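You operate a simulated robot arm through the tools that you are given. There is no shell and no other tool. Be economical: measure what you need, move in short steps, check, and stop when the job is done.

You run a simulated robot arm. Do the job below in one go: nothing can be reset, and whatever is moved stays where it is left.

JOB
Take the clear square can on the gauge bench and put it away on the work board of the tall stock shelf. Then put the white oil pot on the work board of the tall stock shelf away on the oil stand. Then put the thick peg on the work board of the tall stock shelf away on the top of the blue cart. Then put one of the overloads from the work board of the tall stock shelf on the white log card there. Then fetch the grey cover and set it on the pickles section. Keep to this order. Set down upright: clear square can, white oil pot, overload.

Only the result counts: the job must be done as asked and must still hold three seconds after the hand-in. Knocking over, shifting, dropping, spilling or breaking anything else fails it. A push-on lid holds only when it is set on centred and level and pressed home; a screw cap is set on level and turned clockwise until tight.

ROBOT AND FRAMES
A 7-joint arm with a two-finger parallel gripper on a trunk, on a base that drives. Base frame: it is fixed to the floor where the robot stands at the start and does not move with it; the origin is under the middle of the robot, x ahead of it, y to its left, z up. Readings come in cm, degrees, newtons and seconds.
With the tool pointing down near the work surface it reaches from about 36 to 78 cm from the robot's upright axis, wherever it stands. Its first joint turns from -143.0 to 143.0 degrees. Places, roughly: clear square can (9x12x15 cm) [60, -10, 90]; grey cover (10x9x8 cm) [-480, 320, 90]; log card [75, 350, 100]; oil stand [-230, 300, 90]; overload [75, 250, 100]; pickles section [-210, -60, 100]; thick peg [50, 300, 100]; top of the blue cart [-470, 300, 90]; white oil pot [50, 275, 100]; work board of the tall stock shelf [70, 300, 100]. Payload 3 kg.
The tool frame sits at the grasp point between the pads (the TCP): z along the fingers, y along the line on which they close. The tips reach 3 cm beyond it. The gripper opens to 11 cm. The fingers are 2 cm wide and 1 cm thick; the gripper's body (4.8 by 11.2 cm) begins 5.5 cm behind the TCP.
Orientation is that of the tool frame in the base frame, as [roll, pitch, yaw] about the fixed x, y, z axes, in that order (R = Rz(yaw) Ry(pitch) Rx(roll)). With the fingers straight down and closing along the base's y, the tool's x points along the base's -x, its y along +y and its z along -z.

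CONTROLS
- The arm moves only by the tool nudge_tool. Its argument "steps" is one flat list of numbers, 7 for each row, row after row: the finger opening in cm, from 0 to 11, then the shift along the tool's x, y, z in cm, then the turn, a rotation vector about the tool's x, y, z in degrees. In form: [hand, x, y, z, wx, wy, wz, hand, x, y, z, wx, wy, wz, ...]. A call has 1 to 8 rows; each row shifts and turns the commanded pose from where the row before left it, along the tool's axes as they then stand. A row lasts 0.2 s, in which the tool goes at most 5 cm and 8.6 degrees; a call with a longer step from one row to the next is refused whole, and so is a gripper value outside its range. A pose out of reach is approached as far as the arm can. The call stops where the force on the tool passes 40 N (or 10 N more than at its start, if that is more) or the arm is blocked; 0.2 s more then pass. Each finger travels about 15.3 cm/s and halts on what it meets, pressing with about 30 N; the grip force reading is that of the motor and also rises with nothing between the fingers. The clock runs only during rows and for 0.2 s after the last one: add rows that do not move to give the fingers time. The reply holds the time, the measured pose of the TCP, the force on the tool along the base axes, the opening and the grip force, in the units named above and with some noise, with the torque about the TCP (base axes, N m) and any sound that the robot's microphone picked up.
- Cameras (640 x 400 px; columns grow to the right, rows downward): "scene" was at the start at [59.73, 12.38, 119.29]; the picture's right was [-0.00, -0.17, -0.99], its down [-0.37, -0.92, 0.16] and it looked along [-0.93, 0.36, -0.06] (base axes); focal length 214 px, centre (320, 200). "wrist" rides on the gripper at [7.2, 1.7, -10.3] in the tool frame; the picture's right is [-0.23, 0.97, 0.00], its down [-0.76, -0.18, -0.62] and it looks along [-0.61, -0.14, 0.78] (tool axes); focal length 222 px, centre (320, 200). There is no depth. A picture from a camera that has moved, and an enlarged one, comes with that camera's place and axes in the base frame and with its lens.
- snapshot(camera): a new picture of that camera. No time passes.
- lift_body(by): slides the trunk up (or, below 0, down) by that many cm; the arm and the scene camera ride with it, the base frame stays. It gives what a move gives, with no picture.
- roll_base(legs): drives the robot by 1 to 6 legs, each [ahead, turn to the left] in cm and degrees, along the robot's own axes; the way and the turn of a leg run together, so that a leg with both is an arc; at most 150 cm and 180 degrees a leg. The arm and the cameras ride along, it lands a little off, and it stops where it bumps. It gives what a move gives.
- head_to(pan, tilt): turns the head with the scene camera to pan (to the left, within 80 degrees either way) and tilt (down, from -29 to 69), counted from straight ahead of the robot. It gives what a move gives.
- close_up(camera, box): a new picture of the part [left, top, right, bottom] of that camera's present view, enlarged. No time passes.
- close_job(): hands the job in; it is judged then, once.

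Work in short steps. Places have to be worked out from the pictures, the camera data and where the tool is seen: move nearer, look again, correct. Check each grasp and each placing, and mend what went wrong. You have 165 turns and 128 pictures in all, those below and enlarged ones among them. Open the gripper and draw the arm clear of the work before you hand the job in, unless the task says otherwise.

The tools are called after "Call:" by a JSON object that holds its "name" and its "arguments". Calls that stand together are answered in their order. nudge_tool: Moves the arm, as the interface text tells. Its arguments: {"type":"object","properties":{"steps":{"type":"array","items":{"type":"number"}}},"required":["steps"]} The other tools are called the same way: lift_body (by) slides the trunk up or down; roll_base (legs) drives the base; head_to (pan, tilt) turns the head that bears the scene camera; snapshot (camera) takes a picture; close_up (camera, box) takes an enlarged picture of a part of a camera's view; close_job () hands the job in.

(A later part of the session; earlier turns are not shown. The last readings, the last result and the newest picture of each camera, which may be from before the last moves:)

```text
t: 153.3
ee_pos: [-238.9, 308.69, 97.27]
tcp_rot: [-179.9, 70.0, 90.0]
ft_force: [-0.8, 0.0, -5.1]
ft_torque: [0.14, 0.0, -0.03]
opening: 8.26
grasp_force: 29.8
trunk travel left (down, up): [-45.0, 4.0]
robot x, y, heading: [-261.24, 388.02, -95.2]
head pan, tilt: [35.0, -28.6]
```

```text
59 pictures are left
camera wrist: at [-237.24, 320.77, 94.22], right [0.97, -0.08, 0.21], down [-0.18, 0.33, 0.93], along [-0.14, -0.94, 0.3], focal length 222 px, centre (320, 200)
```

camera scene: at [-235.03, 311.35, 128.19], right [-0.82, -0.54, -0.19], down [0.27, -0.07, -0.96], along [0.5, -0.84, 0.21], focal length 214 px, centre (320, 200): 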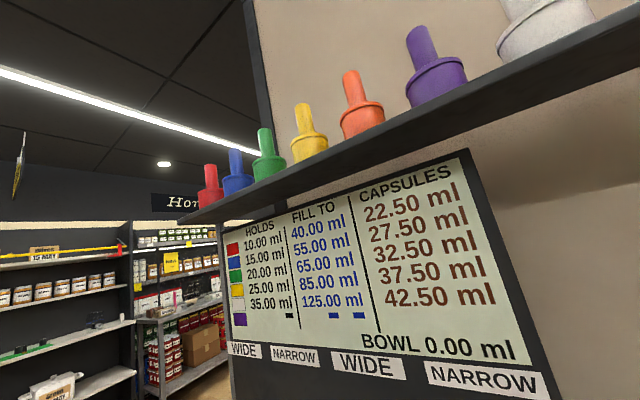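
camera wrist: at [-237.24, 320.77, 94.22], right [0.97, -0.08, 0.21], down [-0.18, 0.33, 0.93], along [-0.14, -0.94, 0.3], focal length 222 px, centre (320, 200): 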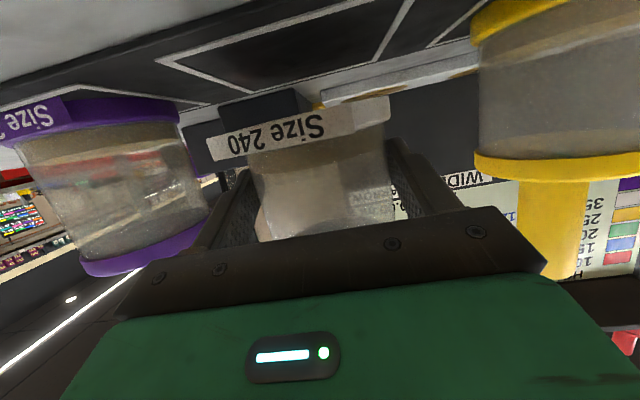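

The pot hovers just above the empty outlined square, well centred. I lower to contact in small steps.

Call:
{"name": "nudge_tool", "arguments": {"steps": [6.5, 0.47, 0, 0.17, 0, 0, 0, 6.5, 0.28, 0, 0.1, 0, 0, 0, 6.5, 0.28, 0, 0.1, 0, 0, 0, 6.5, 0.28, 0, 0.1, 0, 0, 0, 6.5, 0.28, 0, 0.1, 0, 0, 0, 6.5, 0, 0, 0, 0, 0, 0]}}

```text
t: 154.7
ee_pos: [-239.0, 308.76, 95.72]
tcp_rot: [-179.9, 70.1, 90.0]
ft_force: [-0.5, 0.1, -5.0]
ft_torque: [0.08, -0.01, 0.0]
opening: 8.28
grasp_force: 30.0
trunk travel left (down, up): [-45.0, 4.0]
robot x, y, heading: [-261.66, 388.31, -94.7]
head pan, tilt: [35.0, -28.6]
```

Call:
{"name": "nudge_tool", "arguments": {"steps": [6.5, 0.28, 0, 0.1, 0, 0, 0, 6.5, 0.28, 0, 0.1, 0, 0, 0, 6.5, 0.28, 0, 0.1, 0, 0, 0, 6.5, 0.28, 0, 0.1, 0, 0, 0, 6.5, 0, 0, 0, 0, 0, 0]}}

Call:
{"name": "snapshot", "arguments": {"camera": "wrist"}}

```text
t: 155.9
ee_pos: [-239.09, 308.68, 94.66]
tcp_rot: [-179.9, 70.0, 90.1]
ft_force: [-0.2, -0.4, -4.8]
ft_torque: [0.08, -0.03, 0.02]
opening: 8.29
grasp_force: 30.7
trunk travel left (down, up): [-45.0, 4.0]
robot x, y, heading: [-261.34, 388.11, -94.8]
head pan, tilt: [35.0, -28.6]
```

```text
58 pictures are left
camera wrist: at [-237.24, 320.74, 91.49], right [0.97, -0.08, 0.21], down [-0.18, 0.33, 0.93], along [-0.14, -0.94, 0.3], focal length 222 px, centre (320, 200)
```

wrist: 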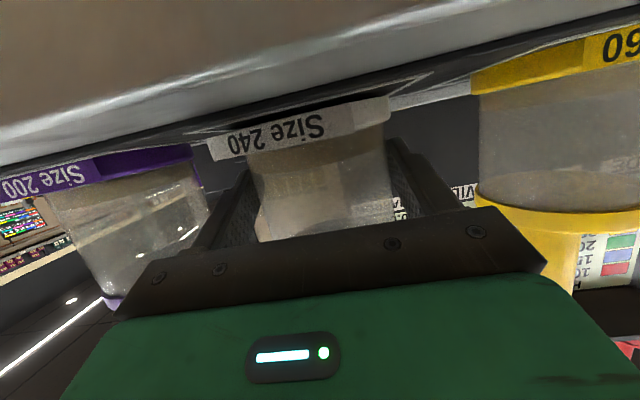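

Nearly touching (its dark underside still shows a small gap). I continue.

Call:
{"name": "nudge_tool", "arguments": {"steps": [6.5, 0.28, 0, 0.1, 0, 0, 0, 6.5, 0.28, 0, 0.1, 0, 0, 0, 6.5, 0.28, 0, 0.1, 0, 0, 0, 6.5, 0, 0, 0, 0, 0, 0]}}

```text
t: 156.9
ee_pos: [-239.07, 308.68, 93.9]
tcp_rot: [179.8, 70.4, 89.9]
ft_force: [1.8, -4.8, 22.7]
ft_torque: [-0.57, -0.07, 0.13]
opening: 8.31
grasp_force: 29.7
trunk travel left (down, up): [-45.0, 4.0]
robot x, y, heading: [-261.69, 388.22, -94.7]
head pan, tilt: [35.0, -28.6]
```

Seated with 27 N. I ease off, open, and withdraw straight back.

Call:
{"name": "nudge_tool", "arguments": {"steps": [6.5, -0.14, 0, -0.05, 0, 0, 0, 9, 0, 0, 0, 0, 0, 0, 10.5, 0, 0, 0, 0, 0, 0, 10.5, 0, 0, 0, 0, 0, 0, 10.5, 0.68, 0, -1.9, 0, 0, 0, 10.5, 1.37, 0, -3.8, 0, 0, 0, 10.5, 1.37, 0, -3.8, 0, 0, 0, 10.5, 0, 0, 0, 0, 0, 0]}}

Call:
{"name": "head_to", "arguments": {"pan": 0, "tilt": 10}}

Call:
{"name": "snapshot", "arguments": {"camera": "scene"}}

```text
t: 158.7
ee_pos: [-239.05, 318.74, 94.14]
tcp_rot: [180.0, 70.2, 90.1]
ft_force: [0.2, -0.3, 0.2]
ft_torque: [-0.03, 0.03, 0.02]
opening: 10.52
grasp_force: 0.0
trunk travel left (down, up): [-45.0, 4.0]
robot x, y, heading: [-261.37, 387.68, -94.9]
head pan, tilt: [35.0, -28.6]
```

```text
t: 159.7
ee_pos: [-239.01, 318.79, 94.09]
tcp_rot: [-179.8, 70.1, 90.0]
ft_force: [-0.2, -0.6, -1.0]
ft_torque: [-0.02, 0.01, 0.01]
opening: 10.52
grasp_force: 0.0
trunk travel left (down, up): [-45.0, 4.0]
robot x, y, heading: [-261.28, 388.2, -95.0]
head pan, tilt: [0.0, 10.0]
```

```text
57 pictures are left
camera scene: at [-238.97, 318.9, 104.2], right [-1.0, 0.0, 0.0], down [0.0, 0.5, -0.87], along [0.0, -0.87, -0.5], focal length 214 px, centre (320, 200)
```

scene: 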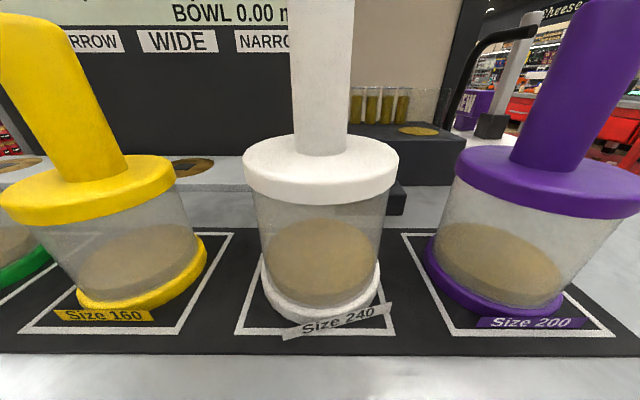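

The white pot sits upright in its slot. Now for the peg: I retract the arm and turn back toward the shelf.

Call:
{"name": "nudge_tool", "arguments": {"steps": [10.5, -1.1, 0, -4, 0, 0, 0, 10.5, -1.1, 0, -4, 0, 0, 0, 10.5, -1.1, 0, -4, 0, 0, 0, 10.5, -1.1, 0, -4, 0, 0, 0, 10.5, -1.1, 0, -4, 0, 0, 0, 10.5, 0, 0, 0, 0, 0, 0]}}

Call:
{"name": "roll_base", "arguments": {"legs": [[0, 95]]}}

```text
t: 161.1
ee_pos: [-237.75, 335.19, 107.29]
tcp_rot: [-180.0, 70.2, 90.0]
ft_force: [-0.2, -0.1, -0.6]
ft_torque: [0.04, 0.03, 0.01]
opening: 10.51
grasp_force: 0.0
out of reach, approached as far as the arm can: row 5
trunk travel left (down, up): [-45.0, 4.0]
robot x, y, heading: [-261.54, 387.98, -94.7]
head pan, tilt: [0.0, 10.0]
```

```text
t: 165.6
ee_pos: [-210.32, 415.89, 107.27]
tcp_rot: [-179.9, 70.1, -175.6]
ft_force: [0.6, -0.7, 0.0]
ft_torque: [0.01, 0.03, 0.0]
opening: 10.52
grasp_force: 0.1
trunk travel left (down, up): [-45.0, 4.0]
robot x, y, heading: [-261.37, 383.64, -0.9]
head pan, tilt: [0.0, 10.0]
```

No stall this time. I drive along the aisle and then diagonal to about (-22,315) facing the shelf.

Call:
{"name": "roll_base", "arguments": {"legs": [[150, 0.9], [0, -36.4], [100, 0], [0, 36.4]]}}

Call:
{"name": "snapshot", "arguments": {"camera": "scene"}}

```text
t: 181.4
ee_pos: [21.91, 358.82, 107.34]
tcp_rot: [-179.9, 70.1, -174.2]
ft_force: [-0.1, -0.1, -1.0]
ft_torque: [0.02, 0.0, 0.01]
opening: 10.52
grasp_force: 0.1
trunk travel left (down, up): [-45.0, 4.0]
robot x, y, heading: [-28.33, 323.37, 0.6]
head pan, tilt: [0.0, 10.0]
```

```text
56 pictures are left
camera scene: at [21.64, 358.55, 117.4], right [0.1, -0.99, 0.0], down [-0.5, -0.05, -0.87], along [0.86, 0.09, -0.5], focal length 214 px, centre (320, 200)
```

scene: 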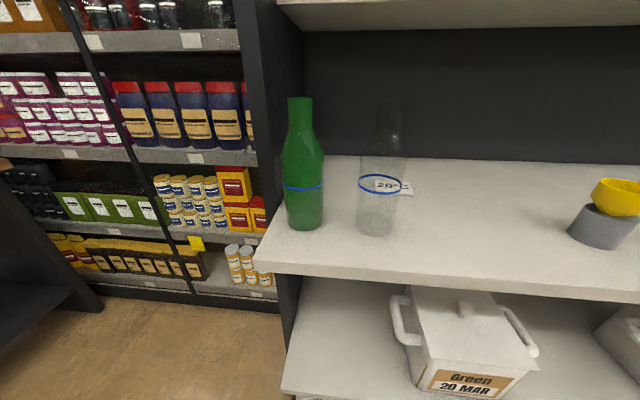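

The card is behind a clear bottle (≈(54,351)), so I note a diagonal approach for later. For the peg I steepen the tool to 45° and move right in front of the board.

Call:
{"name": "nudge_tool", "arguments": {"steps": [10.5, 0, -4, 0, 0, 8.4, 0, 10.5, 0, -4, 0, 0, 8.4, 0, 10.5, 0, -4, 0, 0, 8.2, 0, 10.5, 0, -4.9, 0, 0, 0, 0, 10.5, 0, -4.9, 0, 0, 0, 0, 10.5, 0, -4.9, 0, 0, 0, 0, 10.5, 0, -4.9, 0, 0, 0, 0, 10.5, 0, -4.9, 0, 0, 0, 0]}}

Call:
{"name": "nudge_tool", "arguments": {"steps": [10.5, 0, -4.9, 0, -4.1, 0, -4.1, 10.5, 0, -4.9, 0, 0, 0, 0, 10.5, 0, -2, 0, 0, 0, 0, 10.5, 0, 0, 0, 0, 0, 0]}}

Call:
{"name": "head_to", "arguments": {"pan": 0, "tilt": -10}}

Call:
{"name": "snapshot", "arguments": {"camera": "scene"}}

Call:
{"name": "snapshot", "arguments": {"camera": "wrist"}}

```text
t: 183.2
ee_pos: [27.87, 323.78, 108.54]
tcp_rot: [-179.8, 45.1, -174.2]
ft_force: [-0.2, -0.2, 0.5]
ft_torque: [-0.04, 0.0, -0.07]
opening: 10.49
grasp_force: 0.1
out of reach, approached as far as the arm can: row 5, 6, 7
trunk travel left (down, up): [-45.0, 4.0]
robot x, y, heading: [-28.13, 323.63, 0.4]
head pan, tilt: [0.0, 10.0]
```

```text
t: 184.2
ee_pos: [29.84, 312.06, 108.65]
tcp_rot: [-179.9, 45.1, -168.4]
ft_force: [-0.4, -0.4, -0.1]
ft_torque: [0.01, 0.04, 0.0]
opening: 10.52
grasp_force: 0.0
trunk travel left (down, up): [-45.0, 4.0]
robot x, y, heading: [-27.66, 323.32, 0.3]
head pan, tilt: [0.0, 10.0]
```

```text
t: 185.1
ee_pos: [29.98, 312.16, 108.6]
tcp_rot: [-179.9, 44.9, -168.4]
ft_force: [-0.2, -0.3, 0.5]
ft_torque: [0.01, -0.01, 0.0]
opening: 10.5
grasp_force: 0.1
trunk travel left (down, up): [-45.0, 4.0]
robot x, y, heading: [-27.8, 323.36, 0.3]
head pan, tilt: [0.0, -10.0]
```

```text
55 pictures are left
camera scene: at [35.38, 313.18, 120.69], right [0.2, -0.98, 0.0], down [-0.56, -0.12, -0.82], along [0.8, 0.16, -0.57], focal length 214 px, centre (320, 200)
```

scene: 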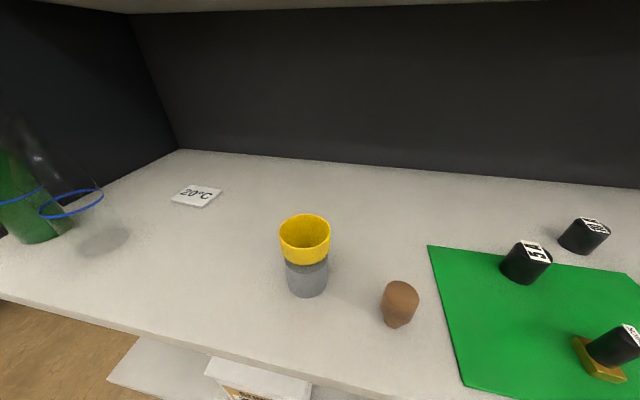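

```text
54 pictures are left
camera wrist: at [17.37, 311.24, 110.91], right [-0.04, 0.99, 0.16], down [0.13, -0.15, 0.98], along [0.99, 0.06, -0.12], focal length 222 px, centre (320, 200)
```

wrist: 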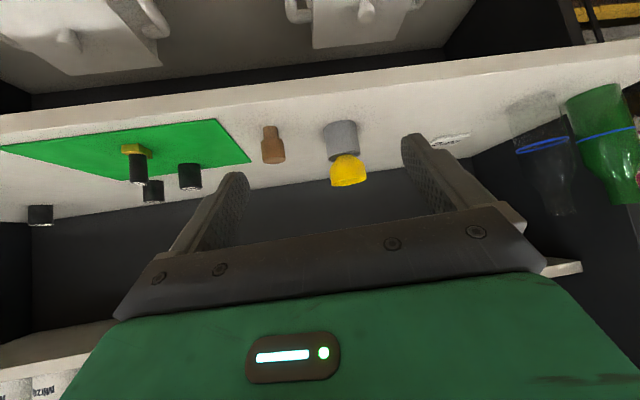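

Peg measured at (50,306.8), ~4 cm thick, top z≈100; the grey cylinder stands near (53,318). I straighten the yaw, close the hand to 7 cm, and go to a pre-grasp pose.

Call:
{"name": "nudge_tool", "arguments": {"steps": [9, 0, 0, 0, 4.1, 0, 4.1, 7, 0, 0, 0, 4.1, 0, 4.1, 7, -2.3, -1.8, 3.4, 0, 0, 0, 7, -2.3, -1.8, 3.4, 0, 0, 0, 7, -2.2, -1.7, 3.4, 0, 0, 0, 7, 0, 0, 0, 0, 0, 0]}}

Call:
{"name": "snapshot", "arguments": {"camera": "scene"}}

Call:
{"name": "snapshot", "arguments": {"camera": "wrist"}}

```text
t: 186.5
ee_pos: [41.83, 306.37, 106.31]
tcp_rot: [-180.0, 45.1, -180.0]
ft_force: [0.1, -0.1, -0.2]
ft_torque: [0.0, 0.03, -0.01]
opening: 7.01
grasp_force: 0.2
trunk travel left (down, up): [-45.0, 4.0]
robot x, y, heading: [-28.22, 323.67, 0.4]
head pan, tilt: [0.0, -10.0]
```

```text
53 pictures are left
camera scene: at [47.51, 306.21, 118.42], right [0.0, -1.0, 0.0], down [-0.57, 0.0, -0.82], along [0.82, 0.0, -0.57], focal length 214 px, centre (320, 200)
```

scene: 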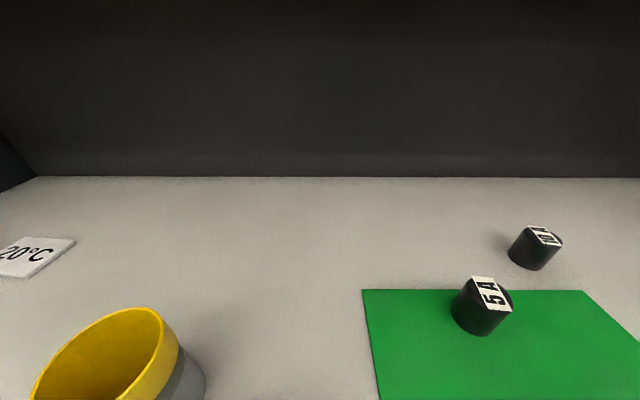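

```text
52 pictures are left
camera wrist: at [29.48, 307.94, 108.64], right [0.16, 0.97, 0.16], down [0.1, -0.18, 0.98], along [0.98, -0.14, -0.12], focal length 222 px, centre (320, 200)
```

wrist: 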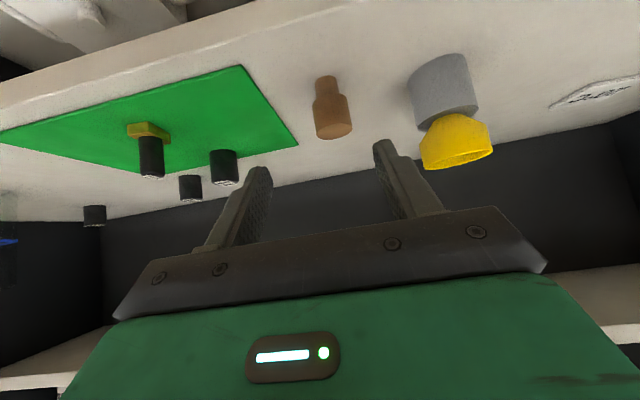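

Wrist view refines the peg to (51,307.3), top z≈99.3. I move in along the tool axis.

Call:
{"name": "nudge_tool", "arguments": {"steps": [7, -0.1, 0.3, 3.5, 0, 0, 0, 7, -0.1, 0.3, 3.5, 0, 0, 0, 7, -0.1, 0.2, 3, 0, 0, 0, 7, 0, 0, 2.2, 0, 0, 0, 7, 0, 0, 0, 0, 0, 0]}}

Call:
{"name": "snapshot", "arguments": {"camera": "wrist"}}

```text
t: 187.2
ee_pos: [47.99, 301.41, 102.64]
tcp_rot: [-176.9, 46.1, 177.7]
ft_force: [1.5, -3.1, 15.2]
ft_torque: [0.49, -0.32, -0.09]
opening: 6.78
grasp_force: 0.0
trunk travel left (down, up): [-45.0, 4.0]
robot x, y, heading: [-28.41, 323.34, 0.0]
head pan, tilt: [0.0, -10.0]
stopped in row 3: the force on the tool passed its limit at 72 N (the readings are from after the stop); the commanded pose is now the measured one
```

```text
51 pictures are left
camera wrist: at [35.77, 304.01, 104.66], right [0.23, 0.96, 0.13], down [0.06, -0.15, 0.99], along [0.97, -0.22, -0.1], focal length 222 px, centre (320, 200)
```

wrist: 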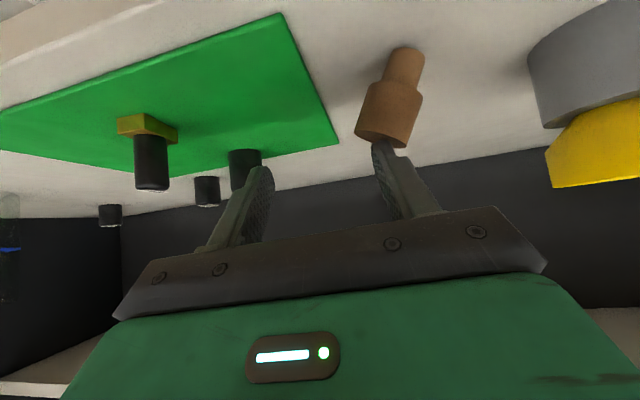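

A finger met the peg and the arm deflected sideways; I zoom in to see the peg's state.

Call:
{"name": "close_up", "arguments": {"camera": "wrist", "box": [220, 20, 500, 230]}}

Call:
{"name": "head_to", "arguments": {"pan": 0, "tilt": 40}}

Call:
{"name": "snapshot", "arguments": {"camera": "scene"}}

```text
1.90 times, centred on (360, 125) of wrist
camera zoom: at [35.77, 304.01, 104.66], right [0.23, 0.96, 0.13], down [0.06, -0.15, 0.99], along [0.97, -0.22, -0.1], focal length 423 px, centre (244, 343)
```

zoom: 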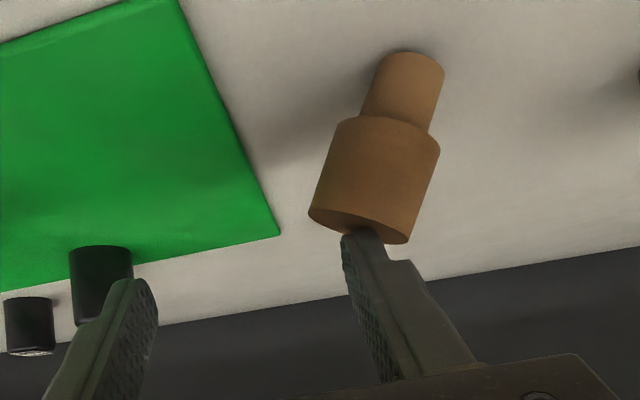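

```text
t: 188.4
ee_pos: [47.82, 301.5, 102.43]
tcp_rot: [-177.1, 46.0, 177.8]
ft_force: [1.1, -7.3, 21.3]
ft_torque: [0.66, -0.42, -0.13]
opening: 6.61
grasp_force: 0.1
trunk travel left (down, up): [-45.0, 4.0]
robot x, y, heading: [-27.97, 323.12, 0.2]
head pan, tilt: [0.0, 40.0]
```

```text
49 pictures are left
camera scene: at [47.83, 301.56, 109.0], right [-0.08, -1.0, 0.04], down [-0.99, 0.07, -0.11], along [0.1, -0.04, -0.99], focal length 214 px, centre (320, 200)
```

scene: 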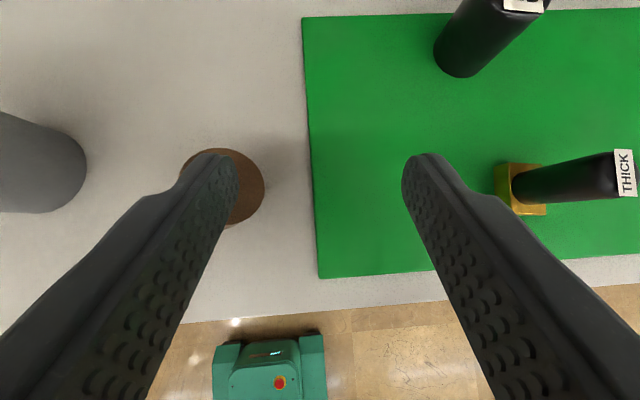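

A black piece on a gold base next to it is labelled "THICK", so I must decide which is the thick peg. First I lift straight up off the brown piece.

Call:
{"name": "nudge_tool", "arguments": {"steps": [7, -0.7, 0, -0.7, 0, 0, 0, 7, -0.7, 0, -0.7, 0, 0, 0, 7, -1.4, 0, -1.4, 0, 0, 0, 7, -1.4, 0, -1.4, 0, 0, 0, 7, -1.4, 0, -1.4, 0, 0, 0, 7, 0, 0, 0, 0, 0, 0]}}

Call:
{"name": "head_to", "arguments": {"pan": 0, "tilt": 15}}

Call:
{"name": "snapshot", "arguments": {"camera": "scene"}}

```text
t: 189.8
ee_pos: [47.91, 301.81, 110.31]
tcp_rot: [-176.9, 46.0, 177.8]
ft_force: [0.8, 0.1, -0.1]
ft_torque: [0.01, 0.0, -0.02]
opening: 7.01
grasp_force: 0.0
trunk travel left (down, up): [-45.0, 4.0]
robot x, y, heading: [-28.27, 323.36, 0.5]
head pan, tilt: [0.0, 40.0]
```

```text
t: 190.7
ee_pos: [47.99, 301.72, 110.28]
tcp_rot: [-177.0, 45.9, 177.8]
ft_force: [0.2, -0.4, -0.7]
ft_torque: [0.03, 0.0, -0.02]
opening: 6.97
grasp_force: 0.0
trunk travel left (down, up): [-45.0, 4.0]
robot x, y, heading: [-28.15, 323.24, 0.3]
head pan, tilt: [0.0, 15.0]
```

```text
48 pictures are left
camera scene: at [51.32, 301.68, 118.97], right [-0.08, -1.0, 0.04], down [-0.86, 0.05, -0.51], along [0.51, -0.07, -0.86], focal length 214 px, centre (320, 200)
```

scene: 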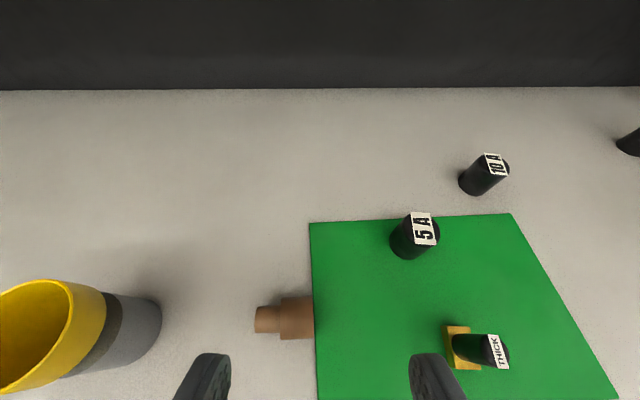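

The brown piece toppled and lies at the mat's edge. Before anything else I look closely at the "THICK" piece to decide which is the peg.

Call:
{"name": "close_up", "arguments": {"camera": "scene", "box": [240, 190, 540, 390]}}

```text
2.00 times, centred on (390, 290) of scene
camera zoom: at [51.32, 301.68, 118.97], right [-0.08, -1.0, 0.04], down [-0.86, 0.05, -0.51], along [0.51, -0.07, -0.86], focal length 429 px, centre (180, 20)
```

zoom: 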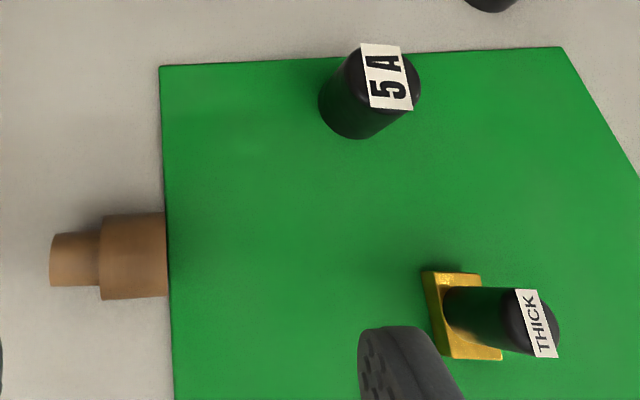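

The label style matches the overloads, so the piece labelled "THICK" is most likely the thick peg; I'll confirm at the cart, and set the brown piece upright again later. I retract the hand and shift the base right to face the THICK piece.

Call:
{"name": "nudge_tool", "arguments": {"steps": [8, 2.5, 0, -2.5, -3, 0, 0, 8, 2.5, 0, -2.5, 0, 0, 0, 8, 2.5, 0, -2.5, 0, 0, 0, 8, 2.5, 0, -2.5, 0, 0, 0, 8, 0, 0, 0, 0, 0, 0]}}

Call:
{"name": "roll_base", "arguments": {"legs": [[-20, 0], [0, -45], [38, 0], [0, 45]]}}

Call:
{"name": "snapshot", "arguments": {"camera": "scene"}}

```text
t: 191.9
ee_pos: [33.56, 302.45, 109.69]
tcp_rot: [180.0, 46.0, 177.8]
ft_force: [-0.5, 0.1, 0.3]
ft_torque: [0.01, -0.03, 0.0]
opening: 8.02
grasp_force: 0.0
trunk travel left (down, up): [-45.0, 4.0]
robot x, y, heading: [-28.07, 323.2, 0.5]
head pan, tilt: [0.0, 15.0]
```

```text
t: 199.8
ee_pos: [40.39, 273.03, 109.8]
tcp_rot: [180.0, 46.0, 176.4]
ft_force: [0.0, -0.3, -0.4]
ft_torque: [-0.03, 0.0, -0.04]
opening: 8.0
grasp_force: 0.0
trunk travel left (down, up): [-45.0, 4.0]
robot x, y, heading: [-20.91, 293.4, -1.3]
head pan, tilt: [0.0, 15.0]
```

```text
46 pictures are left
camera scene: at [43.68, 272.7, 118.57], right [-0.06, -1.0, 0.0], down [-0.86, 0.05, -0.51], along [0.51, -0.03, -0.86], focal length 214 px, centre (320, 200)
```

scene: 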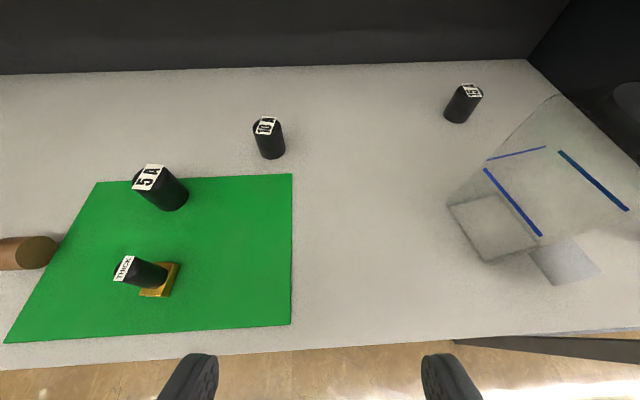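

THICK piece at (49.4,290), top z≈99, ~2.3 cm thick. I go to a pre-grasp pose in front of it.

Call:
{"name": "nudge_tool", "arguments": {"steps": [6, 0, 0, 0, -2.5, 0.9, -2.5, 5, 0.6, 4.25, 0.6, 0, 0, 0, 5, 0.6, 4.25, 0.6, 0, 0, 0, 5, 0.6, 4.25, 0.6, 0, 0, 0, 5, 0.6, 4.25, 0.6, 0, 0, 0, 5, 0, 0, 0, 0, 0, 0]}}

Call:
{"name": "snapshot", "arguments": {"camera": "wrist"}}

```text
t: 201.2
ee_pos: [40.38, 290.23, 106.53]
tcp_rot: [180.0, 45.1, 180.0]
ft_force: [0.5, 0.1, -0.1]
ft_torque: [0.01, -0.01, -0.01]
opening: 5.0
grasp_force: 0.1
trunk travel left (down, up): [-45.0, 4.0]
robot x, y, heading: [-21.2, 293.55, -1.0]
head pan, tilt: [0.0, 15.0]
```

```text
45 pictures are left
camera wrist: at [28.0, 291.79, 108.92], right [0.16, 0.97, 0.16], down [0.1, -0.18, 0.98], along [0.98, -0.14, -0.12], focal length 222 px, centre (320, 200)
```

wrist: 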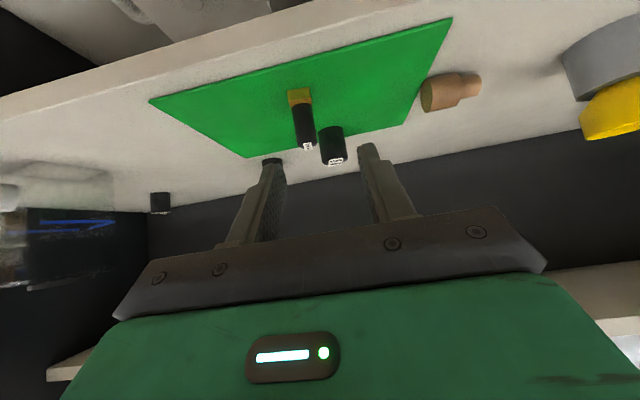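

Wrist puts it at y≈288.1, the earlier head view at 290; I take a head picture from here to settle it.

Call:
{"name": "close_up", "arguments": {"camera": "scene", "box": [200, 130, 440, 330]}}

```text
2.00 times, centred on (320, 230) of scene
camera zoom: at [43.91, 290.06, 115.26], right [0.0, -1.0, 0.0], down [-0.87, 0.0, -0.5], along [0.5, 0.0, -0.87], focal length 429 px, centre (320, 140)
```

zoom: 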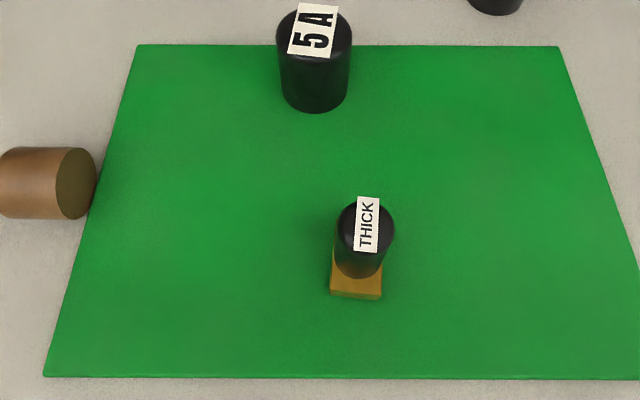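

It's at y≈288.4, x≈49.5, top z≈100.5. I move in: first the y shift, then along the tool axis.

Call:
{"name": "nudge_tool", "arguments": {"steps": [5, 0, -1.8, 0, 0, 0, 0, 5, -0.1, 0, 3.2, 0, 0, 0, 5, -0.1, 0, 3.2, 0, 0, 0, 5, -0.1, 0, 3.2, 0, 0, 0, 5, 0, 0, 1.6, 0, 0, 0, 5, 0, 0, 1.1, 0, 0, 0, 5, 0, 0, 0, 0, 0, 0]}}

Call:
{"name": "snapshot", "arguments": {"camera": "wrist"}}

```text
t: 202.8
ee_pos: [49.24, 288.03, 98.17]
tcp_rot: [-180.0, 45.3, -179.9]
ft_force: [-9.6, -0.3, 14.5]
ft_torque: [0.2, 0.05, 0.12]
opening: 4.98
grasp_force: 0.1
trunk travel left (down, up): [-45.0, 4.0]
robot x, y, heading: [-20.91, 293.56, -1.4]
head pan, tilt: [0.0, 15.0]
```

```text
43 pictures are left
camera wrist: at [36.79, 289.61, 100.54], right [0.16, 0.97, 0.16], down [0.09, -0.18, 0.98], along [0.98, -0.14, -0.12], focal length 222 px, centre (320, 200)
```

wrist: 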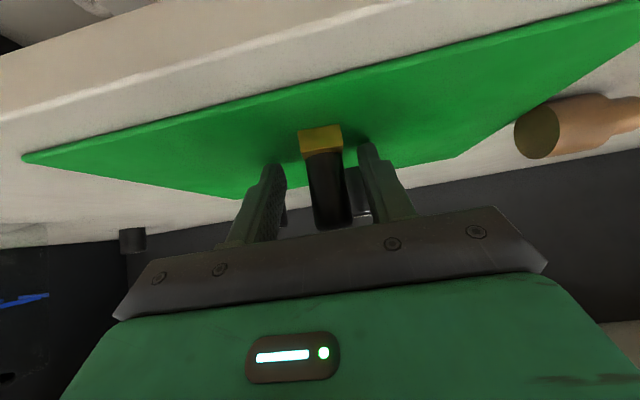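

Slight contact, probably fingertips on the mat; I back off 0.7 cm and close on it.

Call:
{"name": "nudge_tool", "arguments": {"steps": [5, 0, 0, -0.7, 0, 0, 0, 3.5, 0, 0, 0, 0, 0, 0, 1.5, 0, 0, 0, 0, 0, 0, 1.5, 0, 0, 0, 0, 0, 0, 1.5, 0, 0, 0, 0, 0, 0]}}

Call:
{"name": "nudge_tool", "arguments": {"steps": [1.5, -0.5, 0, -0.5, 0, 0, 0, 1.5, -1, 0, -1, 0, 0, 0, 1.5, -2, 0, -2, 0, 0, 0, 1.5, -2, 0, -2, 0, 0, 0, 1.5, 0, 0, 0, 0, 0, 0]}}

Call:
{"name": "snapshot", "arguments": {"camera": "wrist"}}

```text
t: 204.0
ee_pos: [48.78, 287.89, 98.55]
tcp_rot: [-180.0, 45.1, -180.0]
ft_force: [1.1, -0.6, -0.1]
ft_torque: [-0.02, -0.04, 0.02]
opening: 2.1
grasp_force: 29.3
trunk travel left (down, up): [-45.0, 4.0]
robot x, y, heading: [-21.27, 293.43, -1.3]
head pan, tilt: [0.0, 15.0]
```

```text
t: 205.2
ee_pos: [48.82, 287.95, 106.27]
tcp_rot: [180.0, 45.0, 179.9]
ft_force: [0.6, -0.4, 0.1]
ft_torque: [0.0, 0.0, 0.01]
opening: 2.09
grasp_force: 30.2
trunk travel left (down, up): [-45.0, 4.0]
robot x, y, heading: [-21.29, 293.85, -1.2]
head pan, tilt: [0.0, 15.0]
```

```text
42 pictures are left
camera wrist: at [36.32, 289.5, 108.67], right [0.16, 0.97, 0.16], down [0.1, -0.18, 0.98], along [0.98, -0.14, -0.12], focal length 222 px, centre (320, 200)
```

wrist: 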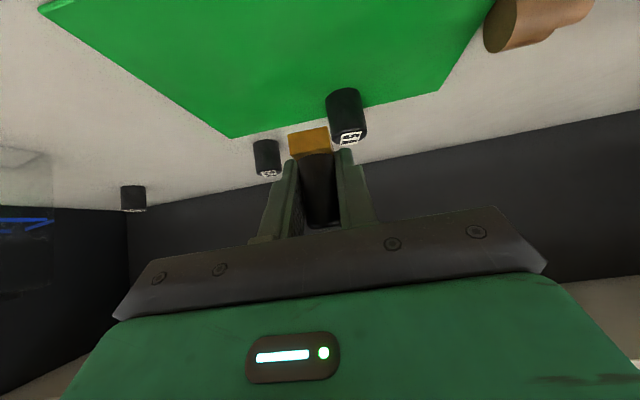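

I hold it (brass foot attached to the handle). I drive back along the aisle toward the blue cart.

Call:
{"name": "roll_base", "arguments": {"legs": [[-45, 0], [0, 63], [0, 62], [97, 0], [0, 56], [120, 0]]}}

```text
t: 211.7
ee_pos: [-40.38, 360.48, 106.39]
tcp_rot: [-179.8, 45.1, -105.7]
ft_force: [-1.2, 0.2, -0.3]
ft_torque: [0.0, -0.06, -0.08]
opening: 2.09
grasp_force: 30.3
trunk travel left (down, up): [-45.0, 4.0]
robot x, y, heading: [-59.53, 292.73, 74.6]
head pan, tilt: [0.0, 15.0]
stopped in leg 3: the robot was blocked; the commanded pose is now the measured one
```

Stalled mid-turn again, without visible cause; I continue in smaller legs.

Call:
{"name": "roll_base", "arguments": {"legs": [[0, 25], [0, 24], [97, 0], [0, 28], [0, 28], [120, 0]]}}

```text
t: 227.8
ee_pos: [-303.22, 380.61, 106.27]
tcp_rot: [-179.9, 45.2, -2.8]
ft_force: [-0.2, 0.3, -0.5]
ft_torque: [0.03, 0.02, 0.02]
opening: 2.09
grasp_force: 29.9
trunk travel left (down, up): [-45.0, 4.0]
robot x, y, heading: [-233.11, 377.18, 177.7]
head pan, tilt: [0.0, 15.0]
```

I go on to the cart's front side.

Call:
{"name": "roll_base", "arguments": {"legs": [[55, 0], [0, 23], [0, 22], [100, 0], [0, -43]]}}

Call:
{"name": "head_to", "arguments": {"pan": 0, "tilt": -15}}

Call:
{"name": "snapshot", "arguments": {"camera": "scene"}}

```text
t: 240.2
ee_pos: [-432.28, 316.88, 106.45]
tcp_rot: [-179.9, 45.1, -2.7]
ft_force: [0.6, 0.1, -0.6]
ft_torque: [0.01, 0.02, -0.02]
opening: 2.05
grasp_force: 30.0
trunk travel left (down, up): [-45.0, 4.0]
robot x, y, heading: [-362.13, 308.95, 178.6]
head pan, tilt: [0.0, 15.0]
```

```text
t: 241.1
ee_pos: [-432.29, 316.85, 106.43]
tcp_rot: [-179.8, 45.1, -2.6]
ft_force: [0.0, -0.5, -1.0]
ft_torque: [-0.03, -0.01, 0.02]
opening: 2.07
grasp_force: 30.0
trunk travel left (down, up): [-45.0, 4.0]
robot x, y, heading: [-362.41, 309.33, 178.4]
head pan, tilt: [0.0, -15.0]
```

```text
41 pictures are left
camera scene: at [-438.16, 317.06, 119.35], right [0.05, 1.0, 0.0], down [0.5, -0.02, -0.87], along [-0.87, 0.04, -0.5], focal length 214 px, centre (320, 200)
```

scene: 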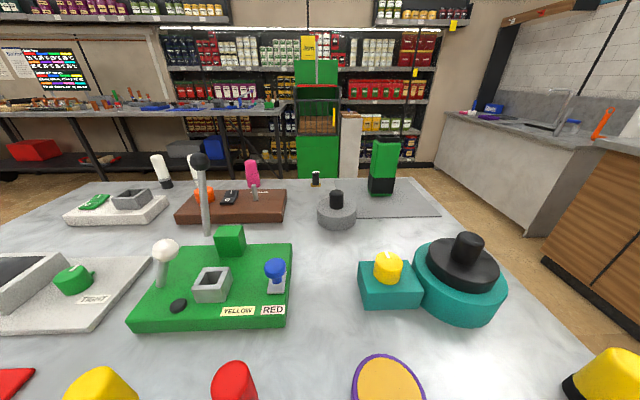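

The cart top holds several trays. I zoom to find similar pegs and free space.

Call:
{"name": "close_up", "arguments": {"camera": "scene", "box": [120, 130, 460, 340]}}

Call:
{"name": "head_to", "arguments": {"pan": 0, "tilt": 10}}

Call:
{"name": "snapshot", "arguments": {"camera": "scene"}}

```text
1.88 times, centred on (290, 235) of scene
camera zoom: at [-438.16, 317.06, 119.35], right [0.05, 1.0, 0.0], down [0.5, -0.02, -0.87], along [-0.87, 0.04, -0.5], focal length 404 px, centre (376, 134)
```

zoom: 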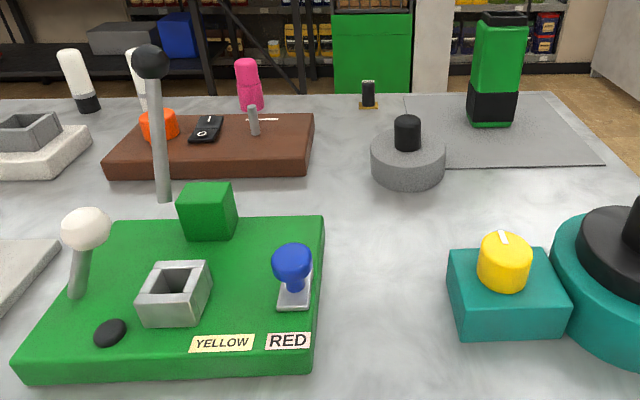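

```text
t: 242.0
ee_pos: [-432.32, 316.87, 106.4]
tcp_rot: [-179.9, 45.1, -2.6]
ft_force: [0.0, -0.4, -0.1]
ft_torque: [-0.01, 0.03, -0.03]
opening: 2.06
grasp_force: 30.4
trunk travel left (down, up): [-45.0, 4.0]
robot x, y, heading: [-362.52, 309.58, 178.4]
head pan, tilt: [0.0, 10.0]
```

```text
39 pictures are left
camera scene: at [-436.34, 317.01, 115.77], right [0.05, 1.0, 0.0], down [0.82, -0.04, -0.58], along [-0.57, 0.03, -0.82], focal length 214 px, centre (320, 200)
```

scene: 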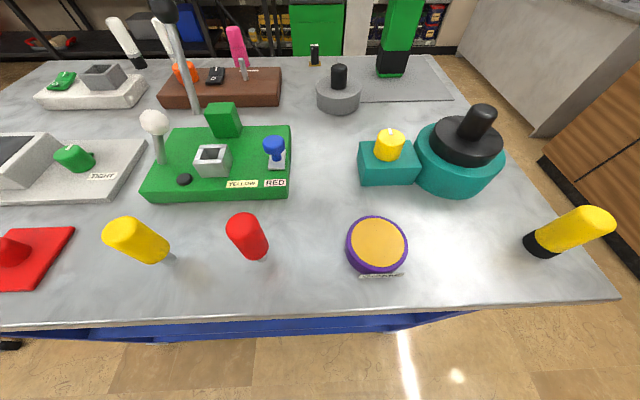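

A sibling (black handle, brass foot, label) stands at the back of this cart, which confirms the THICK piece is the peg. I'll set it in the free spot near (-447,337); I drive 15 cm closer and shift over it.

Call:
{"name": "roll_base", "arguments": {"legs": [[15, 0]]}}

Call:
{"name": "nudge_tool", "arguments": {"steps": [1.5, 0, -4, 0, 0, 0, 0, 1.5, 0, -4, 0, 0, 0, 0, 1.5, 0, -4, 0, 0, 0, 0, 1.5, 0, -4, 0, 0, 0, 0, 1.5, 0, -4, 0, 0, 0, 0, 1.5, 2, 0, 2, 0, 0, 0, 1.5, 0, 0, 0, 0, 0, 0]}}

Call:
{"name": "snapshot", "arguments": {"camera": "scene"}}

Call:
{"name": "snapshot", "arguments": {"camera": "wrist"}}

```text
t: 243.3
ee_pos: [-447.17, 317.36, 106.48]
tcp_rot: [-179.9, 45.1, -2.7]
ft_force: [-1.3, 0.3, 0.1]
ft_torque: [0.0, -0.01, 0.02]
opening: 2.09
grasp_force: 29.7
trunk travel left (down, up): [-45.0, 4.0]
robot x, y, heading: [-377.23, 309.89, 178.6]
head pan, tilt: [0.0, 10.0]
```

```text
t: 244.9
ee_pos: [-446.11, 337.23, 103.9]
tcp_rot: [-179.9, 45.2, -2.6]
ft_force: [0.7, -0.3, 0.1]
ft_torque: [0.02, -0.04, 0.02]
opening: 2.07
grasp_force: 30.1
trunk travel left (down, up): [-45.0, 4.0]
robot x, y, heading: [-377.57, 310.03, 178.7]
head pan, tilt: [0.0, 10.0]
```

```text
38 pictures are left
camera scene: at [-450.12, 337.27, 113.23], right [0.05, 1.0, 0.0], down [0.82, -0.04, -0.57], along [-0.57, 0.03, -0.82], focal length 214 px, centre (320, 200)
```

scene: 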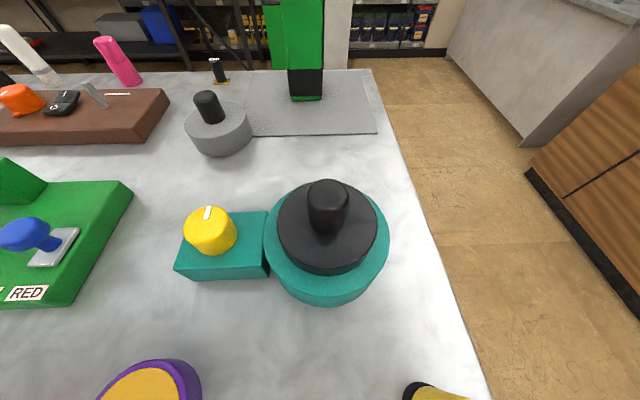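

```text
37 pictures are left
camera wrist: at [-433.76, 334.86, 106.29], right [-0.21, -0.97, 0.16], down [-0.09, 0.18, 0.98], along [-0.97, 0.19, -0.12], focal length 222 px, centre (320, 200)
```

wrist: 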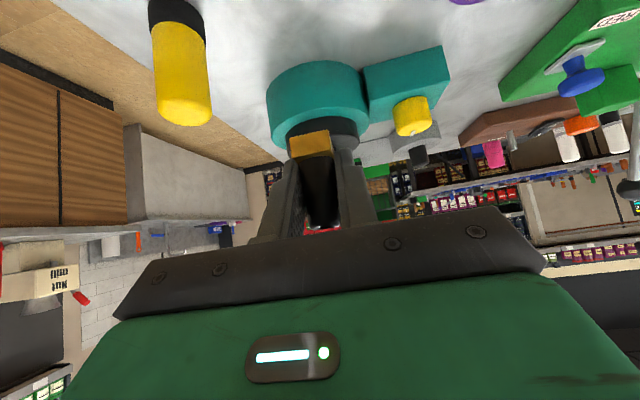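

Clear spot confirmed; I shift 1.9 cm toward the disc to balance clearances and descend.

Call:
{"name": "nudge_tool", "arguments": {"steps": [1.5, 0, 1.9, 0, 0, 0, 0, 1.5, 1.6, 0, 1.6, 0, 0, 0, 1.5, 1.6, 0, 1.6, 0, 0, 0, 1.5, 1.6, 0, 1.6, 0, 0, 0, 1.5, 1.1, 0, 1.1, 0, 0, 0, 1.5, 0.4, 0, 0.4, 0, 0, 0, 1.5, 0.3, 0, 0.3, 0, 0, 0, 1.5, 0, 0, 0, 0, 0, 0]}}

Call:
{"name": "nudge_tool", "arguments": {"steps": [1.5, 0.25, 0, 0.25, 0, 0, 0, 1.5, 0.25, 0, 0.25, 0, 0, 0, 1.5, 0.2, 0, 0.2, 0, 0, 0, 1.5, 0, 0, 0, 0, 0, 0]}}

Call:
{"name": "snapshot", "arguments": {"camera": "wrist"}}

```text
t: 246.8
ee_pos: [-446.35, 335.31, 95.95]
tcp_rot: [-179.8, 45.1, -2.6]
ft_force: [-1.0, 0.1, -0.5]
ft_torque: [0.01, -0.01, 0.01]
opening: 2.07
grasp_force: 30.6
out of reach, approached as far as the arm can: row 3, 4
trunk travel left (down, up): [-45.0, 4.0]
robot x, y, heading: [-377.7, 309.73, 178.5]
head pan, tilt: [0.0, 10.0]
```

```text
t: 247.8
ee_pos: [-446.26, 335.24, 95.09]
tcp_rot: [-179.9, 45.0, -2.6]
ft_force: [0.3, 0.0, 0.2]
ft_torque: [0.0, 0.02, -0.01]
opening: 2.07
grasp_force: 29.6
trunk travel left (down, up): [-45.0, 4.0]
robot x, y, heading: [-377.19, 310.0, 178.7]
head pan, tilt: [0.0, 10.0]
```

```text
36 pictures are left
camera wrist: at [-433.97, 332.82, 97.43], right [-0.2, -0.97, 0.16], down [-0.09, 0.18, 0.98], along [-0.97, 0.19, -0.12], focal length 222 px, centre (320, 200)
```

wrist: 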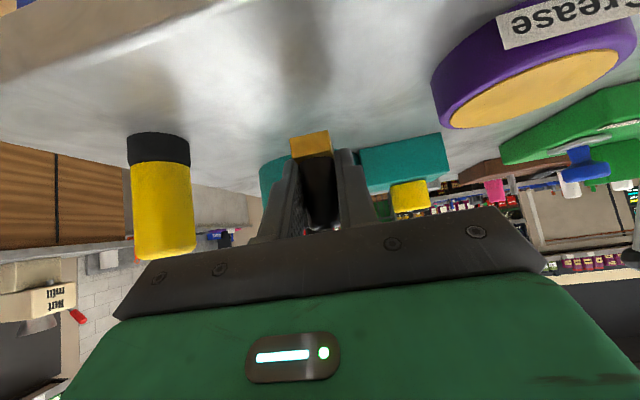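

Still above the surface; I continue to lower.

Call:
{"name": "nudge_tool", "arguments": {"steps": [1.5, 0.35, 0, 0.35, 0, 0, 0, 1.5, 0.35, 0, 0.35, 0, 0, 0, 1.5, 0.25, 0, 0.25, 0, 0, 0, 1.5, 0.25, 0, 0.25, 0, 0, 0, 1.5, 0.25, 0, 0.25, 0, 0, 0, 1.5, 0.25, 0, 0.25, 0, 0, 0, 1.5, 0, 0, 0, 0, 0, 0]}}

```text
t: 249.3
ee_pos: [-446.34, 335.25, 92.96]
tcp_rot: [-179.9, 45.2, -2.6]
ft_force: [-1.2, 2.9, 10.3]
ft_torque: [0.02, -0.02, -0.02]
opening: 2.08
grasp_force: 30.2
trunk travel left (down, up): [-45.0, 4.0]
robot x, y, heading: [-377.28, 309.42, 178.4]
head pan, tilt: [0.0, 10.0]
```

Contact at 10 N. I release gently (opening to 4.5) and withdraw up and back.

Call:
{"name": "nudge_tool", "arguments": {"steps": [1.5, 0.1, 0, 0.1, 0, 0, 0, 3, 0, 0, 0, 0, 0, 0, 4.5, 0, 0, 0, 0, 0, 0, 4.5, 0, 0, 0, 0, 0, 0, 4.5, 0, 0, -2, 0, 0, 0, 4.5, 0, 0, -4, 0, 0, 0, 4.5, 0, 0, -4, 0, 0, 0, 4.5, 0, 0, 0, 0, 0, 0]}}

Call:
{"name": "snapshot", "arguments": {"camera": "wrist"}}

```text
t: 251.2
ee_pos: [-441.7, 337.72, 99.42]
tcp_rot: [179.6, 44.9, -2.6]
ft_force: [0.0, 0.8, 1.3]
ft_torque: [-0.04, 0.03, -0.01]
opening: 4.5
grasp_force: 0.1
out of reach, approached as far as the arm can: row 6, 7
trunk travel left (down, up): [-45.0, 4.0]
robot x, y, heading: [-377.15, 309.71, 178.5]
head pan, tilt: [0.0, 10.0]
```

```text
35 pictures are left
camera wrist: at [-429.34, 335.49, 101.94], right [-0.2, -0.97, 0.17], down [-0.09, 0.19, 0.98], along [-0.98, 0.18, -0.13], focal length 222 px, centre (320, 200)
```

wrist: 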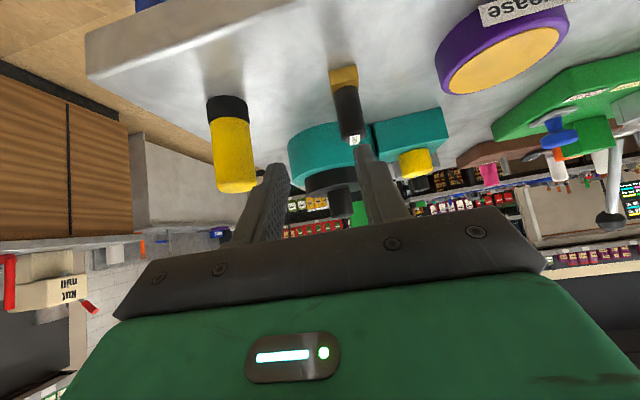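

The peg stands on the cart. The arm drifted sideways near a reach limit, so I withdraw with the base instead.

Call:
{"name": "roll_base", "arguments": {"legs": [[-30, 0]]}}

Call:
{"name": "head_to", "arguments": {"pan": 0, "tilt": -10}}

Call:
{"name": "snapshot", "arguments": {"camera": "scene"}}

```text
t: 253.2
ee_pos: [-412.5, 336.94, 99.49]
tcp_rot: [179.6, 45.0, -2.5]
ft_force: [-0.1, -0.3, 0.0]
ft_torque: [-0.03, -0.01, -0.05]
opening: 4.5
grasp_force: 0.1
trunk travel left (down, up): [-45.0, 4.0]
robot x, y, heading: [-347.8, 308.82, 178.7]
head pan, tilt: [0.0, 10.0]
```

```text
t: 254.0
ee_pos: [-412.35, 336.89, 99.51]
tcp_rot: [179.5, 44.9, -2.4]
ft_force: [-0.5, 0.2, -0.3]
ft_torque: [0.01, -0.01, 0.01]
opening: 4.5
grasp_force: 0.0
trunk travel left (down, up): [-45.0, 4.0]
robot x, y, heading: [-348.34, 309.22, 178.5]
head pan, tilt: [0.0, -10.0]
```

```text
34 pictures are left
camera scene: at [-418.02, 337.07, 111.68], right [0.04, 1.0, 0.0], down [0.57, -0.03, -0.82], along [-0.82, 0.03, -0.58], focal length 214 px, centre (320, 200)
```

scene: 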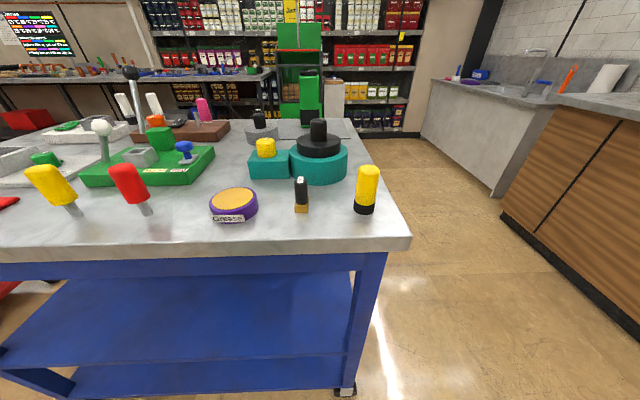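

The peg stands on the cart. I drive back to the shelf.

Call:
{"name": "roll_base", "arguments": {"legs": [[0, -126], [89, 0], [0, -52], [150, 0], [30, 0]]}}

Call:
{"name": "roll_base", "arguments": {"legs": [[0, -48], [100, 0], [0, 48]]}}

```text
t: 256.0
ee_pos: [-398.94, 356.82, 99.68]
tcp_rot: [179.4, 44.9, -22.5]
ft_force: [-0.9, 0.1, 0.8]
ft_torque: [-0.03, 0.04, 0.03]
opening: 4.47
grasp_force: 0.0
trunk travel left (down, up): [-45.0, 4.0]
robot x, y, heading: [-348.64, 307.93, 158.8]
head pan, tilt: [0.0, -10.0]
stopped in leg 1: the robot was blocked; the commanded pose is now the measured one
```

```text
t: 257.6
ee_pos: [-376.68, 372.11, 99.61]
tcp_rot: [179.4, 44.8, -44.8]
ft_force: [-0.1, -0.3, 0.4]
ft_torque: [-0.05, 0.02, 0.01]
opening: 4.51
grasp_force: 0.0
trunk travel left (down, up): [-45.0, 4.0]
robot x, y, heading: [-349.23, 306.2, 136.5]
head pan, tilt: [0.0, -10.0]
stopped in leg 1: the robot was blocked; the commanded pose is now the measured one
```

Turn legs over ~20° stall with the arm out, so I use short turn legs.

Call:
{"name": "roll_base", "arguments": {"legs": [[0, -20], [0, -20], [0, -20], [0, -20], [0, -5], [80, 0]]}}

```text
t: 259.5
ee_pos: [-351.14, 377.63, 99.69]
tcp_rot: [179.3, 44.8, -65.9]
ft_force: [1.0, 0.5, 0.0]
ft_torque: [0.0, 0.04, 0.0]
opening: 4.47
grasp_force: 0.0
trunk travel left (down, up): [-45.0, 4.0]
robot x, y, heading: [-350.82, 305.9, 115.3]
head pan, tilt: [0.0, -10.0]
stopped in leg 2: the robot was blocked; the commanded pose is now the measured one
```

It stalls even on short legs. With the tool pointing down and tucked in, turns worked fine, so I fold the tool down and pull it in.

Call:
{"name": "nudge_tool", "arguments": {"steps": [4.5, 2, 1, -3, 0, 7.5, 0, 4.5, 2, 1, -3, 0, 7.5, 0, 4.5, 3, 1, -2, 0, 7.5, 0, 4.5, 3, 1, -2, 0, 7.5, 0, 4.5, 3, 1, -1, 0, 7.5, 0, 4.5, 3.5, 1, 0, 0, 7.4, 0, 4.5, 3.5, 1, 0, 0, 0, 0, 4.5, 3.5, 1, 0, 0, 0, 0]}}

Call:
{"name": "roll_base", "arguments": {"legs": [[0, -63], [80, 0], [0, -52], [150, 0], [30, 0]]}}

```text
t: 261.3
ee_pos: [-347.21, 349.26, 102.3]
tcp_rot: [179.6, -0.1, -65.5]
ft_force: [-0.1, -0.6, -0.1]
ft_torque: [-0.02, -0.02, 0.03]
opening: 4.49
grasp_force: 0.0
trunk travel left (down, up): [-45.0, 4.0]
robot x, y, heading: [-350.85, 305.81, 115.1]
head pan, tilt: [0.0, -10.0]
```

```text
t: 279.4
ee_pos: [-87.74, 347.46, 102.35]
tcp_rot: [179.6, -0.1, 178.4]
ft_force: [-0.3, -0.3, -0.5]
ft_torque: [0.03, 0.02, 0.01]
opening: 4.5
grasp_force: 0.1
trunk travel left (down, up): [-45.0, 4.0]
robot x, y, heading: [-125.18, 369.9, -0.8]
head pan, tilt: [0.0, -10.0]
```

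Tucked, the turns work. I drive to about (-10,308) facing the shelf.

Call:
{"name": "roll_base", "arguments": {"legs": [[0, -27.5], [131, 0], [0, 28]]}}

Call:
{"name": "head_to", "arguments": {"pan": 0, "tilt": -25}}

Call:
{"name": "snapshot", "arguments": {"camera": "scene"}}

```text
t: 288.8
ee_pos: [30.11, 287.97, 102.32]
tcp_rot: [179.7, -0.1, -179.6]
ft_force: [0.0, -0.4, -0.2]
ft_torque: [-0.06, -0.01, 0.03]
opening: 4.5
grasp_force: 0.0
trunk travel left (down, up): [-45.0, 4.0]
robot x, y, heading: [-8.13, 307.46, 1.6]
head pan, tilt: [0.0, -10.0]
```

```text
t: 289.6
ee_pos: [30.17, 287.89, 102.47]
tcp_rot: [179.6, -0.1, -179.5]
ft_force: [-0.4, -0.2, -0.5]
ft_torque: [0.01, -0.03, 0.0]
opening: 4.48
grasp_force: 0.0
trunk travel left (down, up): [-45.0, 4.0]
robot x, y, heading: [-8.09, 307.45, 1.3]
head pan, tilt: [0.0, -25.0]
```

```text
33 pictures are left
camera scene: at [44.77, 287.91, 108.29], right [0.01, -1.0, -0.01], down [-0.91, -0.01, -0.42], along [0.42, 0.01, -0.91], focal length 214 px, centre (320, 200)
```

scene: 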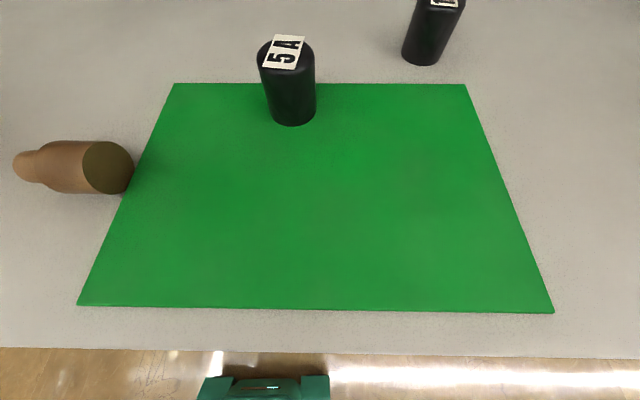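

The lying brown piece: wide part centred at (52.8,304.4). I'll grip it from above with fingers closing along x, narrow end on the tool's +x side, then tip it upright from the front. First I yaw the tool 90°.

Call:
{"name": "head_to", "arguments": {"pan": 0, "tilt": 50}}

Call:
{"name": "nudge_tool", "arguments": {"steps": [6, 0, 0, -0.5, 0, 0, 8.4, 6, 0, 0, -0.5, 0, 0, 8.4, 6, 0, 0, 0, 0, 0, 8.4, 6, 0, 0, 0, 0, 0, 8.4, 6, 0, 0, 0, 0, 0, 8.4, 6, 0, 0, 0, 0, 0, 8.4, 6, 0, 0, 0, 0, 0, 8.4, 6, 0, 0, 0, 0, 0, 8.4]}}

Call:
{"name": "nudge_tool", "arguments": {"steps": [6, 0, 0, 0, 0, 0, 7.8, 6, 0, 0, 0, 0, 0, 7.8, 6, 0, 0, 0, 0, 0, 7.6, 6, 0, 0, 0, 0, 0, 0]}}

```text
t: 291.1
ee_pos: [30.12, 287.99, 102.37]
tcp_rot: [179.6, 0.0, -179.5]
ft_force: [0.8, 0.4, -0.4]
ft_torque: [0.0, 0.01, -0.01]
opening: 4.5
grasp_force: 0.1
trunk travel left (down, up): [-45.0, 4.0]
robot x, y, heading: [-8.06, 307.87, 1.5]
head pan, tilt: [0.0, 50.0]
```

```text
t: 292.9
ee_pos: [30.24, 288.06, 103.49]
tcp_rot: [179.9, -0.4, 113.2]
ft_force: [-0.3, -0.5, -0.1]
ft_torque: [-0.02, 0.02, 0.02]
opening: 6.01
grasp_force: 0.2
trunk travel left (down, up): [-45.0, 4.0]
robot x, y, heading: [-8.45, 307.29, 1.4]
head pan, tilt: [0.0, 50.0]
```

```text
t: 293.9
ee_pos: [30.34, 287.93, 103.38]
tcp_rot: [-179.9, -0.3, 90.0]
ft_force: [0.6, 0.4, 0.9]
ft_torque: [0.01, 0.0, 0.01]
opening: 5.98
grasp_force: 0.1
trunk travel left (down, up): [-45.0, 4.0]
robot x, y, heading: [-8.1, 307.28, 1.6]
head pan, tilt: [0.0, 50.0]
```

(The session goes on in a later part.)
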